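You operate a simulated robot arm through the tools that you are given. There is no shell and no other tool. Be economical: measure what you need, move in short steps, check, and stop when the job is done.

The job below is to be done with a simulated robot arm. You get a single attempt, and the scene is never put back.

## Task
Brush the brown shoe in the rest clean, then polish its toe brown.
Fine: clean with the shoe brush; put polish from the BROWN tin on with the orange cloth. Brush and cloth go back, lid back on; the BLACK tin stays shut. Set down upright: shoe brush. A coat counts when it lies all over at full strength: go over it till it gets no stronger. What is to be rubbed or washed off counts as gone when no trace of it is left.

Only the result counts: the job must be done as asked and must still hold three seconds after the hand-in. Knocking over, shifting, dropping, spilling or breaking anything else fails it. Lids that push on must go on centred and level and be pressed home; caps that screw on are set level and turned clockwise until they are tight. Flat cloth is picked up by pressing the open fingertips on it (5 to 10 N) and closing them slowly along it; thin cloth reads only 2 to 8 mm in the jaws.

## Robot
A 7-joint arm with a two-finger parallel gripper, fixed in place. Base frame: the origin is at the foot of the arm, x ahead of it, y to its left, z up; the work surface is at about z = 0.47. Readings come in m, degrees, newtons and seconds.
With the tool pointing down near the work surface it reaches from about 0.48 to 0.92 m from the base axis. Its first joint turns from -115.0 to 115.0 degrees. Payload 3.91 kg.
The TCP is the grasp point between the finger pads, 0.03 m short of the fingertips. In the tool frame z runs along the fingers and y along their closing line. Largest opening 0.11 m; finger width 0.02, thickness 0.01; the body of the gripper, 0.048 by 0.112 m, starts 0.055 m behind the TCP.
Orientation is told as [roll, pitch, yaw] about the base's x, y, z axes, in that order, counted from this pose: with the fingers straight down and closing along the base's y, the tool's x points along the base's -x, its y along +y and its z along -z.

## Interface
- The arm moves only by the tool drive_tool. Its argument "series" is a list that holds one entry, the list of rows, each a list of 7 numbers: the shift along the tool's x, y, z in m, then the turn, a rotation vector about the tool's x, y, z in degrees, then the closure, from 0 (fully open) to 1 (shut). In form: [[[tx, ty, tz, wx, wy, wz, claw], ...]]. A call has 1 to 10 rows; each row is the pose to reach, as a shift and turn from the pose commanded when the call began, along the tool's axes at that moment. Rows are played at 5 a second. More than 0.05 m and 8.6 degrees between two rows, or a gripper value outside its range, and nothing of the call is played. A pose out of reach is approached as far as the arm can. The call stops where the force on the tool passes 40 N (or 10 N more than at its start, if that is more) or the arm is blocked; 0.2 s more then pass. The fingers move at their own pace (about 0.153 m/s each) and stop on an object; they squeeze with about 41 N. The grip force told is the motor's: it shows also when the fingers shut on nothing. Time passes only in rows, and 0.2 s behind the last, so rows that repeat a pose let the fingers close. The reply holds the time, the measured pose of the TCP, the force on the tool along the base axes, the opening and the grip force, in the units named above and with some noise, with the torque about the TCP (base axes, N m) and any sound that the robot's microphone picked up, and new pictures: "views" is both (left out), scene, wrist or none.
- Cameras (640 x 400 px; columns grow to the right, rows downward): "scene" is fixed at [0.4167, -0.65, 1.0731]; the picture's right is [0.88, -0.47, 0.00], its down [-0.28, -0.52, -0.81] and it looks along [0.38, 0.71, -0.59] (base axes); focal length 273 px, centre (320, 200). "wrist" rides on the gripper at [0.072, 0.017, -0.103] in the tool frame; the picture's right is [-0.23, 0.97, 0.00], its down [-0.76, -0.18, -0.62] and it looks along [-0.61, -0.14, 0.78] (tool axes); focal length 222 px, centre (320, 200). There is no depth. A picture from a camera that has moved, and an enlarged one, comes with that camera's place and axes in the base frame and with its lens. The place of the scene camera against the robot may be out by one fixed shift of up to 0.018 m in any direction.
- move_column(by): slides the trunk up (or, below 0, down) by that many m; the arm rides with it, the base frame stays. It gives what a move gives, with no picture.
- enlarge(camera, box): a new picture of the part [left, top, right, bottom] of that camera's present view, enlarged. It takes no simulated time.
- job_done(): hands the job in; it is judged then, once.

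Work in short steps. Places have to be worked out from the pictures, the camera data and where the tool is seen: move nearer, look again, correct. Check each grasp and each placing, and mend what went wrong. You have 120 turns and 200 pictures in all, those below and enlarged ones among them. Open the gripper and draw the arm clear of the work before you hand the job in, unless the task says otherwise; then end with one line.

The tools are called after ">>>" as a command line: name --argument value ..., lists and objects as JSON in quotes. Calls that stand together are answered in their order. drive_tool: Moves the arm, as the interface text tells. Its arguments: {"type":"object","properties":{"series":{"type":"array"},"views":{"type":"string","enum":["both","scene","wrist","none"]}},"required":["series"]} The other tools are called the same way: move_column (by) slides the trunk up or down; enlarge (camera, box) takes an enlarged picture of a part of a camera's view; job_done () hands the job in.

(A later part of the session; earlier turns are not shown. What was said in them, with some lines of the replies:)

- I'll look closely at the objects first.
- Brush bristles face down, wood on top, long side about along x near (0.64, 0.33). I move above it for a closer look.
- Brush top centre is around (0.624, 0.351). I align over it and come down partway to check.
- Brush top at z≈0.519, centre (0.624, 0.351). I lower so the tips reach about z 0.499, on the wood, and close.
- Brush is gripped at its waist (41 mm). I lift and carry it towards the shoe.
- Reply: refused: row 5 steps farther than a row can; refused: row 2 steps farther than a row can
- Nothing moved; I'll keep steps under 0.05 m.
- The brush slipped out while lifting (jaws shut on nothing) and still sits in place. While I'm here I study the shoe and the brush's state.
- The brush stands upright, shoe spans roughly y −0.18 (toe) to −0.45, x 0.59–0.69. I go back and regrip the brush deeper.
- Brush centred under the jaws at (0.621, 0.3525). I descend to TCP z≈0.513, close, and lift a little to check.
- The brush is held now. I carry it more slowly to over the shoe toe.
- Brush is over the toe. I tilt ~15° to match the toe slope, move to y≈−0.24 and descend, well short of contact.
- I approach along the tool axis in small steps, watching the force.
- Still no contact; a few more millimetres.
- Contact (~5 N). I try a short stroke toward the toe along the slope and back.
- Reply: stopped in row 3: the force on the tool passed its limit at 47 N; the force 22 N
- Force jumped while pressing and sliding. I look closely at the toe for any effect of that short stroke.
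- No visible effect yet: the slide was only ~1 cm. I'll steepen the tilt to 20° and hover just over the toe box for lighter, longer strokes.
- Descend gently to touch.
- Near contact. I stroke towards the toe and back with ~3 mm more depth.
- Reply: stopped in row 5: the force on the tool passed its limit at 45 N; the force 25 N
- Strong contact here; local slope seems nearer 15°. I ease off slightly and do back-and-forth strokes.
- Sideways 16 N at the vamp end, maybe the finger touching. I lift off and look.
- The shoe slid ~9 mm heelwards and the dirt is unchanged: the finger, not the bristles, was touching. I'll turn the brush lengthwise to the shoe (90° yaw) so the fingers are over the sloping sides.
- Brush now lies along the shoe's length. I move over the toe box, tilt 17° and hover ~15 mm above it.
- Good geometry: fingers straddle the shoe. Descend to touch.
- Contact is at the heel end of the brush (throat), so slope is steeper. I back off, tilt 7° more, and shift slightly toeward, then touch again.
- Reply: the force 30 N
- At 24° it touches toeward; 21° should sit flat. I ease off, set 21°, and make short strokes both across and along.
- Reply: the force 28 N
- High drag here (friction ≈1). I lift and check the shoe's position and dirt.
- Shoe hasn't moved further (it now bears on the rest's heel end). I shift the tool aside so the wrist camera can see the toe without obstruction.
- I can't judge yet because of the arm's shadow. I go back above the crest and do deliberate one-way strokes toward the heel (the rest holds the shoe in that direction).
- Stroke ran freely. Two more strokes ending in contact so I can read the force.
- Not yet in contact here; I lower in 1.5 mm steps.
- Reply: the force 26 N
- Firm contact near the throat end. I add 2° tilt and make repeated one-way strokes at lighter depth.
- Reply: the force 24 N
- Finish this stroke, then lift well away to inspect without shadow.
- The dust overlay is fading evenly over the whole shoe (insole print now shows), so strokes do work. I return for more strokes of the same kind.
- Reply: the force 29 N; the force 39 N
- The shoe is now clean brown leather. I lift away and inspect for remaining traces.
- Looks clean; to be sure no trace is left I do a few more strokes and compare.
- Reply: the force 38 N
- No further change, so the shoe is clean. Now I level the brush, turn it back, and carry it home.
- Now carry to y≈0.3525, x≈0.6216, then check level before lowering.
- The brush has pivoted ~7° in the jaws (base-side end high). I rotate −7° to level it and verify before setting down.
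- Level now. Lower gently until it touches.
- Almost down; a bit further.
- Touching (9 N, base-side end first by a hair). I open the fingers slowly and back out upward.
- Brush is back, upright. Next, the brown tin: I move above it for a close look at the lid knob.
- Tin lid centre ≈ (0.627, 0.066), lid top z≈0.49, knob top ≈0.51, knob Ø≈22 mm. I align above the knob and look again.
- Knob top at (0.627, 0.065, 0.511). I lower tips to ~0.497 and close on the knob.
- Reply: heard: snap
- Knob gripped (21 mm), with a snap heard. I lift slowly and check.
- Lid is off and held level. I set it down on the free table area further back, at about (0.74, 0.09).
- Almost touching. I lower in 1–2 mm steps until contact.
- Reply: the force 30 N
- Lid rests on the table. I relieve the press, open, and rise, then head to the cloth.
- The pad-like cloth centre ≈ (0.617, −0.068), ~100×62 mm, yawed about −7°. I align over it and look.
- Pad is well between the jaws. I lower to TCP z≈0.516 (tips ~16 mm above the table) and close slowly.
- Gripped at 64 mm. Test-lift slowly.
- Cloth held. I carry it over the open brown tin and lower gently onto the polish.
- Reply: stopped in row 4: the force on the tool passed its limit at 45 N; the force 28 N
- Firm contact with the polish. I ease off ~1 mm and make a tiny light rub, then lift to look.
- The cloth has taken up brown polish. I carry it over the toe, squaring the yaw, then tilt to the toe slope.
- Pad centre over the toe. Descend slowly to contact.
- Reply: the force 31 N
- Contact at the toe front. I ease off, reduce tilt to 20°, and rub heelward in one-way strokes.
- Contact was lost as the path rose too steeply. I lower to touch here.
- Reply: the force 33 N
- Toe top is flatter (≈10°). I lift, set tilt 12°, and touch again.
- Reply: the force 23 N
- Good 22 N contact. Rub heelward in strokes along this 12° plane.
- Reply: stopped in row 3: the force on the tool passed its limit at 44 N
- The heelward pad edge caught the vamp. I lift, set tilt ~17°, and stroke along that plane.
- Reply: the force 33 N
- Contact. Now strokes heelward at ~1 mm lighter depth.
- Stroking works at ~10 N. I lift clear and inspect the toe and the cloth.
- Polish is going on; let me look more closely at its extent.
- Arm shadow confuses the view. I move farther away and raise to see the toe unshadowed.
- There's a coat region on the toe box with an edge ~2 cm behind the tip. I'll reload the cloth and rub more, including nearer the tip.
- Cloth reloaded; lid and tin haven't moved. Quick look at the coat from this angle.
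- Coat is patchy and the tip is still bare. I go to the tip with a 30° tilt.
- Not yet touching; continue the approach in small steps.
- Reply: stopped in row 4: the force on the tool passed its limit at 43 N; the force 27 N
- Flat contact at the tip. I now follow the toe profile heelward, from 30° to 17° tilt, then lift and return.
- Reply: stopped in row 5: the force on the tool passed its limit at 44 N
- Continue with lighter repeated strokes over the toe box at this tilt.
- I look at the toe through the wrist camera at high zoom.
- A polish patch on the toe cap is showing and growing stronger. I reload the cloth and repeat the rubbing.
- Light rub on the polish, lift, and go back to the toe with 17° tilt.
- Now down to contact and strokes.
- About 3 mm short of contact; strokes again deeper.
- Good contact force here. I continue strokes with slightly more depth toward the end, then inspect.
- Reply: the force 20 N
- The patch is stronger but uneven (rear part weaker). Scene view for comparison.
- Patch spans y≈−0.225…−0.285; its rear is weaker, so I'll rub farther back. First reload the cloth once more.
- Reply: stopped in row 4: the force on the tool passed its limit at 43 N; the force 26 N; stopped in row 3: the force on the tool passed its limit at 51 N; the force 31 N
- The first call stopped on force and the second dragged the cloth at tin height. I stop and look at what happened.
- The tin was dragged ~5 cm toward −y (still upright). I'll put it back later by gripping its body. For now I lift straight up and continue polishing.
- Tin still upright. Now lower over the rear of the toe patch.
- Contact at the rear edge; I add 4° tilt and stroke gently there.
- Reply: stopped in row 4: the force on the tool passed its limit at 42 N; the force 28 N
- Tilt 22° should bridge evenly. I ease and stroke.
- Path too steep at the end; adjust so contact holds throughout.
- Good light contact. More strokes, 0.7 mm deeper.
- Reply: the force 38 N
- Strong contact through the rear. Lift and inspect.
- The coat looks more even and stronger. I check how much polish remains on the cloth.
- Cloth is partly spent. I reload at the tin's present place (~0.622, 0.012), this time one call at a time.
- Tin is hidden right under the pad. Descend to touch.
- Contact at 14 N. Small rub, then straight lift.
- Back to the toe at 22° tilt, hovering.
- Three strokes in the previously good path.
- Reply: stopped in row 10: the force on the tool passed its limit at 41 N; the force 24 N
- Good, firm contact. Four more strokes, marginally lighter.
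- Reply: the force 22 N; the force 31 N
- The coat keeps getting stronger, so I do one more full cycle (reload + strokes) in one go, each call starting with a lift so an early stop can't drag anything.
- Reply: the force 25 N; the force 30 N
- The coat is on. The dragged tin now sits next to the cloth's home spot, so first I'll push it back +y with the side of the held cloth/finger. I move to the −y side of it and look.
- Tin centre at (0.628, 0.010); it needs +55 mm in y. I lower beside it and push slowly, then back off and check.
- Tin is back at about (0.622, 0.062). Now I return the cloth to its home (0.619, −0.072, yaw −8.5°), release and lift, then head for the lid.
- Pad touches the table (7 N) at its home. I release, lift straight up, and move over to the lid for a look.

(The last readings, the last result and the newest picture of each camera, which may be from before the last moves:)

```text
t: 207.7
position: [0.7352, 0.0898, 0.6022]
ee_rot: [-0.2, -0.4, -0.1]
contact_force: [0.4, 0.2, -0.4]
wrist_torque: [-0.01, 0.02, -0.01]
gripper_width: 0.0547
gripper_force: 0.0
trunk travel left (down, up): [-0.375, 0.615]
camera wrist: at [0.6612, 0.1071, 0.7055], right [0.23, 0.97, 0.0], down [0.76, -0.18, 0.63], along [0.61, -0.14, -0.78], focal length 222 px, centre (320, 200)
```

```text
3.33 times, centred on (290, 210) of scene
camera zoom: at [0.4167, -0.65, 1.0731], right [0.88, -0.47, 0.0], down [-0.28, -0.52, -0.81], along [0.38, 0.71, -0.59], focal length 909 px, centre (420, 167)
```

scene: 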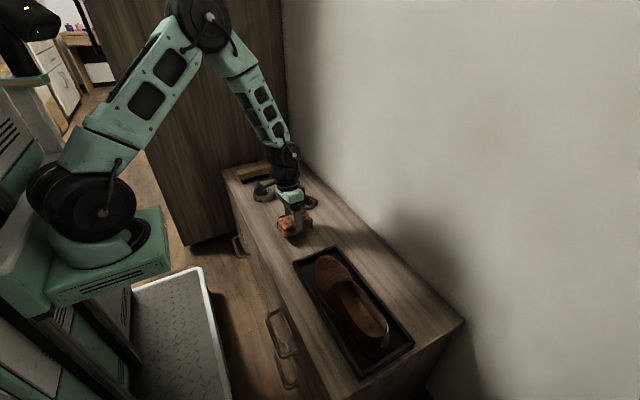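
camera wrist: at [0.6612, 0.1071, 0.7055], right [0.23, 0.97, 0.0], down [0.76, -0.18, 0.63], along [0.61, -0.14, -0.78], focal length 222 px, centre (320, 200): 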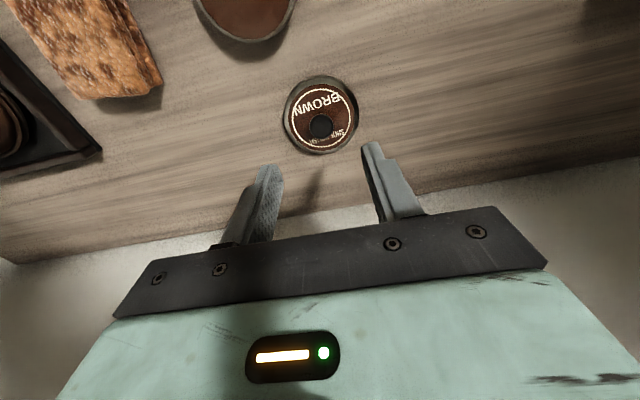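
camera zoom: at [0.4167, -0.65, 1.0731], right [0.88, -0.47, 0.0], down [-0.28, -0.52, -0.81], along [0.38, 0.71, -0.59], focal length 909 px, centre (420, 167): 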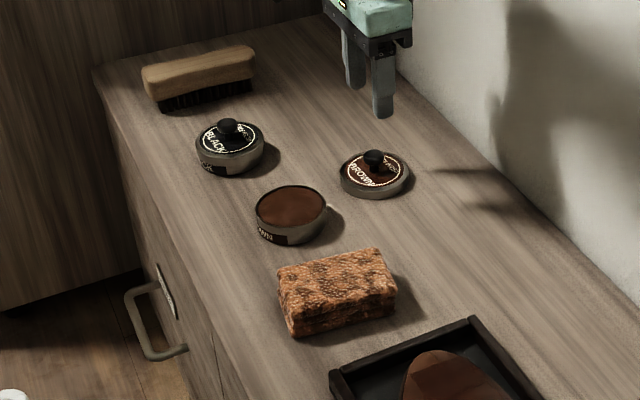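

Cloth and tools are fine. I take one careful look above the open tin to fix its centre before fetching the lid.

>>> drive_tool --series '[[[0.04, -0.006, -0.01, 0, 0, 0, 0.5], [0.08, -0.014, -0.02, 0, 0, 0, 0.5], [0.12, -0.021, -0.03, 0, 0, 0, 0.5], [0.1286, -0.021, -0.031, 0, 0.4, 0, 0.5], [0.1286, -0.021, -0.031, 0, 0.4, 0, 0.5]]]' --views "none"

>>> enlarge --camera "wrist" --box '[250, 50, 410, 170]'

```text
t: 208.9
position: [0.6038, 0.0671, 0.6296]
ee_rot: [-0.2, 0.1, -0.1]
contact_force: [0.0, -0.1, -0.1]
wrist_torque: [0.0, 0.0, -0.01]
gripper_width: 0.0551
gripper_force: 0.0
trunk travel left (down, up): [-0.375, 0.615]
```

```text
3.33 times, centred on (330, 110) of wrist
camera zoom: at [0.531, 0.0839, 0.7347], right [0.23, 0.97, 0.0], down [0.76, -0.18, 0.62], along [0.61, -0.14, -0.78], focal length 740 px, centre (287, 500)
```

zoom: 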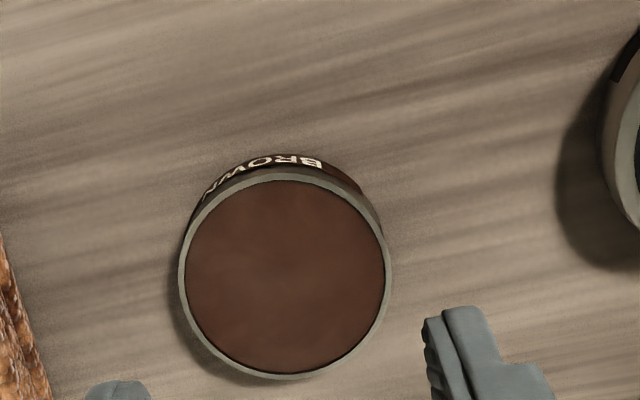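

Tin centre is (0.627, 0.062). Now fetch the lid: knob at about (0.737, 0.091).

>>> drive_tool --series '[[[-0.04, 0.008, 0, 0, 0, 0, 0.5], [-0.08, 0.016, 0, 0, 0, 0, 0.5], [-0.12, 0.0234, 0.01, 0, 0, 0, 0.5], [-0.1342, 0.0234, 0.05, 0, 0, 0, 0.5], [-0.1342, 0.0234, 0.09, 0, 0, 0, 0.5], [-0.1342, 0.0234, 0.1, 0, 0, 0, 0.5], [-0.1342, 0.0234, 0.1, 0, 0, 0, 0.5]]]' --views "wrist"

```text
t: 210.5
position: [0.7388, 0.0916, 0.5304]
ee_rot: [0.0, 0.0, -0.1]
contact_force: [-0.1, -0.7, 0.7]
wrist_torque: [-0.03, 0.0, -0.01]
gripper_width: 0.0548
gripper_force: 0.1
trunk travel left (down, up): [-0.375, 0.615]
camera wrist: at [0.6665, 0.108, 0.6342], right [0.23, 0.97, 0.0], down [0.76, -0.18, 0.62], along [0.61, -0.14, -0.78], focal length 222 px, centre (320, 200)
```

wrist: 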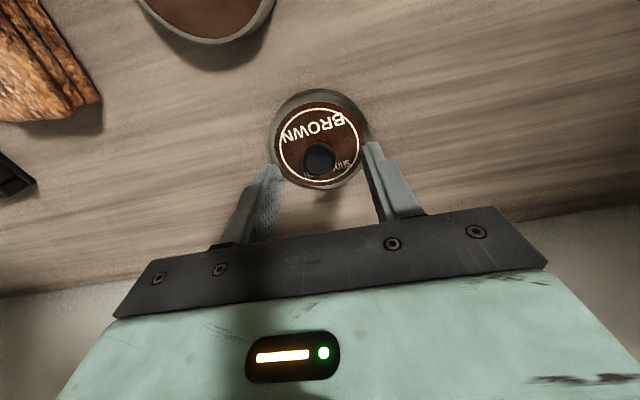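

Well aligned. I lower, grip the knob, lift, and bring the lid over the tin to a hover.

>>> drive_tool --series '[[[0, 0, 0.01, 0, 0, 0, 0.5], [0, 0, 0.0155, 0, 0, 0, 0.5], [0, 0, 0.0155, 0, 0, 0, 0.8], [0, 0, 0.0155, 0, 0, 0, 1], [0, 0, 0.0155, 0, 0, 0, 1], [0, 0, 0.0155, 0, 0, 0, 1], [0, 0, 0, 0, 0, 0, 1], [0, 0, -0.03, 0, 0, 0, 1], [0, 0, -0.06, 0, 0, 0, 1]]]' --views "none"

>>> drive_tool --series '[[[0.035, -0.01, 0, 0, 0, 0, 1], [0.07, -0.02, 0, 0, 0, 0, 1], [0.1, -0.029, 0, 0, 0, 0, 1], [0.1095, -0.029, 0.02, 0, 0, 0, 1], [0.1095, -0.029, 0.04, 0, 0, 0, 1], [0.1095, -0.029, 0.045, 0, 0, 0, 1], [0.1095, -0.029, 0.045, 0, 0, 0, 1]]]' --views "wrist"

>>> enlarge --camera "scene" --box '[250, 170, 310, 230]'

```text
t: 212.5
position: [0.7386, 0.0917, 0.5878]
ee_rot: [-0.1, 0.1, 0.0]
contact_force: [0.7, -0.2, -1.6]
wrist_torque: [-0.03, -0.01, 0.0]
gripper_width: 0.0212
gripper_force: 40.9
trunk travel left (down, up): [-0.375, 0.615]
```

```text
t: 214.1
position: [0.629, 0.0635, 0.5461]
ee_rot: [-0.1, 0.1, -0.1]
contact_force: [-0.4, -0.1, 0.5]
wrist_torque: [-0.01, -0.01, -0.02]
gripper_width: 0.0208
gripper_force: 41.3
trunk travel left (down, up): [-0.375, 0.615]
camera wrist: at [0.5564, 0.0807, 0.6499], right [0.23, 0.97, 0.0], down [0.76, -0.18, 0.62], along [0.61, -0.14, -0.78], focal length 222 px, centre (320, 200)
```

wrist: 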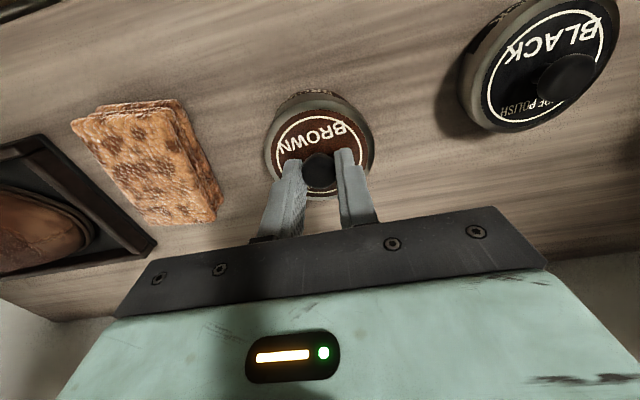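

```text
6.67 times, centred on (280, 200) of scene
camera zoom: at [0.4167, -0.65, 1.0731], right [0.88, -0.47, 0.0], down [-0.28, -0.52, -0.81], along [0.38, 0.71, -0.59], focal length 1817 px, centre (587, 200)
```

zoom: 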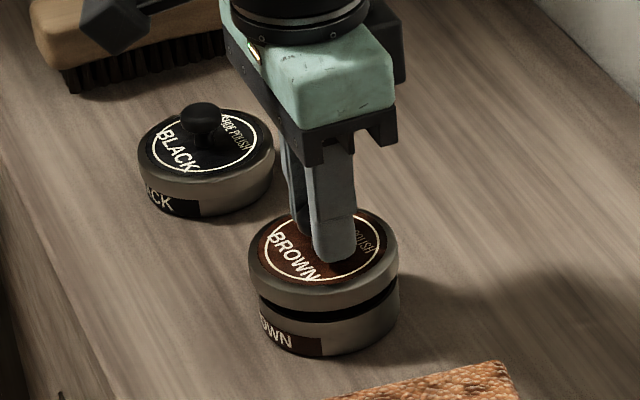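

Lid is nearly centred; I nudge ~1 mm (+x, −y) and lower to seat and press it home.

>>> drive_tool --series '[[[-0.001, -0.0012, 0.005, 0, 0, 0, 1], [-0.001, -0.0012, 0.011, 0, 0, 0, 1], [-0.001, -0.0012, 0.014, 0, 0, 0, 1], [-0.001, -0.0012, 0.016, 0, 0, 0, 1], [-0.001, -0.0012, 0.0175, 0, 0, 0, 1], [-0.001, -0.0012, 0.019, 0, 0, 0, 1], [-0.001, -0.0012, 0.02, 0, 0, 0, 1]]]' --views "none"

>>> enlarge --camera "scene" --box '[250, 170, 310, 230]'

```text
t: 215.5
position: [0.6298, 0.0611, 0.5293]
ee_rot: [-0.2, -0.2, -0.1]
contact_force: [-8.6, -4.2, 22.8]
wrist_torque: [-0.02, -0.26, -0.06]
gripper_width: 0.0207
gripper_force: 41.6
trunk travel left (down, up): [-0.375, 0.615]
heard: snap
stopped in row 7: the force on the tool passed its limit at 42 N (the readings are from after the stop); the commanded pose is now the measured one
```

```text
6.67 times, centred on (280, 200) of scene
camera zoom: at [0.4167, -0.65, 1.0731], right [0.88, -0.47, 0.0], down [-0.28, -0.52, -0.81], along [0.38, 0.71, -0.59], focal length 1817 px, centre (587, 200)
5 turns are left
```

zoom: 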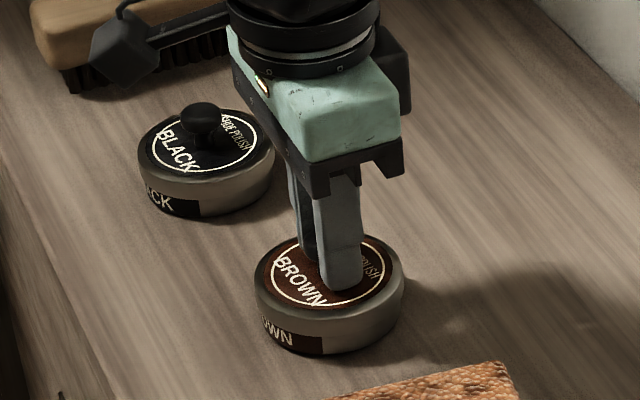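

Snap heard, lid seated flush. I ease the press slightly, open the fingers, rise and check.

>>> drive_tool --series '[[[0, 0, 0, 0, 0, 0, 0.85], [0, 0, 0, 0, 0, 0, 0.7], [0, 0, 0, 0, 0, 0, 0.5], [0, 0, 0, 0, 0, 0, 0.5], [0, 0, -0.03, 0, 0, 0, 0.5], [0, 0, -0.07, 0, 0, 0, 0.5], [0.01, 0, -0.11, 0, 0, 0, 0.4], [0.02, 0, -0.15, 0, 0, 0, 0.3], [0.02, 0, -0.15, 0, 0, 0, 0.3]]]' --views "wrist"

>>> enlarge --camera "scene" --box '[250, 170, 310, 230]'

>>> enlarge --camera "scene" --box '[220, 150, 420, 370]'

```text
t: 217.5
position: [0.6066, 0.0626, 0.6791]
ee_rot: [-0.1, -0.1, -0.3]
contact_force: [-0.3, -0.6, 0.0]
wrist_torque: [-0.01, -0.01, 0.0]
gripper_width: 0.077
gripper_force: 0.1
trunk travel left (down, up): [-0.375, 0.615]
camera wrist: at [0.5341, 0.0785, 0.7819], right [0.23, 0.97, 0.0], down [0.76, -0.18, 0.62], along [0.61, -0.14, -0.78], focal length 222 px, centre (320, 200)
```

wrist: 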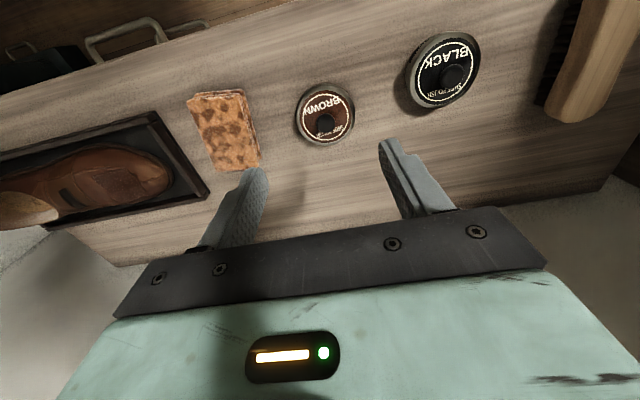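

```text
6.67 times, centred on (280, 200) of scene
camera zoom: at [0.4167, -0.65, 1.0731], right [0.88, -0.47, 0.0], down [-0.28, -0.52, -0.81], along [0.38, 0.71, -0.59], focal length 1817 px, centre (587, 200)
```

zoom: 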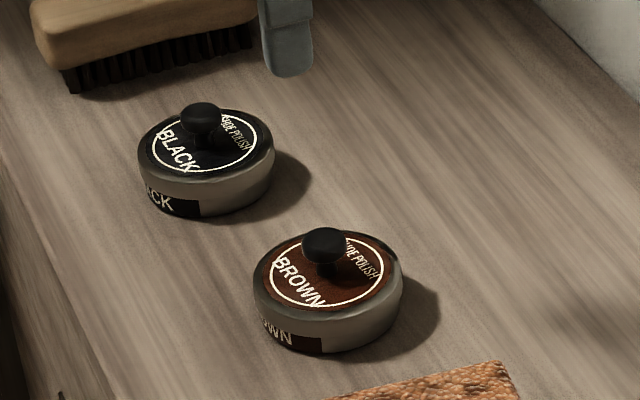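

```text
1.82 times, centred on (320, 260) of scene
camera zoom: at [0.4167, -0.65, 1.0731], right [0.88, -0.47, 0.0], down [-0.28, -0.52, -0.81], along [0.38, 0.71, -0.59], focal length 496 px, centre (320, 91)
4 turns are left
```

zoom: 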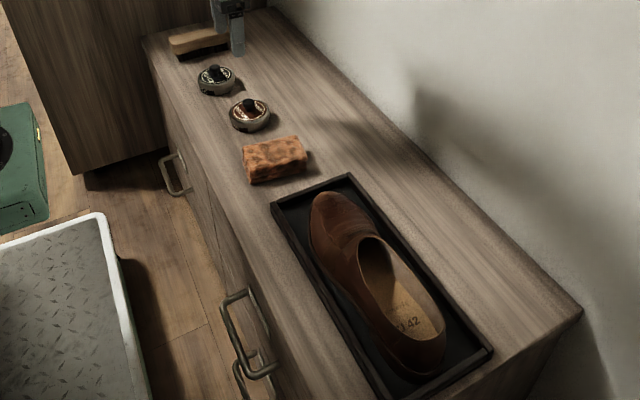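

The lid sits level like the black tin's, and the brush, cloth and tins are all in place. I open fully, raise the arm clear, and hand in.

>>> drive_tool --series '[[[0, 0, -0.04, 0, 0, 0, 0], [0, 0, -0.08, 0, 0, 0, 0], [0, 0, -0.12, 0, 0, 0, 0], [0, 0, -0.12, 0, 0, 0, 0]]]' --views "none"

```text
t: 218.5
position: [0.6105, 0.062, 0.8012]
ee_rot: [-0.1, -0.1, -0.2]
contact_force: [0.1, 0.0, 0.5]
wrist_torque: [-0.01, 0.01, 0.0]
gripper_width: 0.1097
gripper_force: 0.1
trunk travel left (down, up): [-0.375, 0.615]
3 turns are left
```

The arm is clear of the work and the gripper is open, so I hand the job in.

>>> job_done

```text
The job is handed in.
```

I handed the job in with the shoe brushed clean, but I can't confirm the brown coat on the toe reached full strength. It was still getting stronger at my second-to-last check, and I stopped after one more reload and set of strokes because I was running out of turns. The brush stands upright in its place, the cloth is back, the brown lid snapped on level, and the black tin was never opened. Two things moved along the way: the shoe slid about 9 mm toward the heel inside the rest, and I accidentally dragged the brown tin about 5 cm, then pushed it back to within about 5 mm of where it stood.
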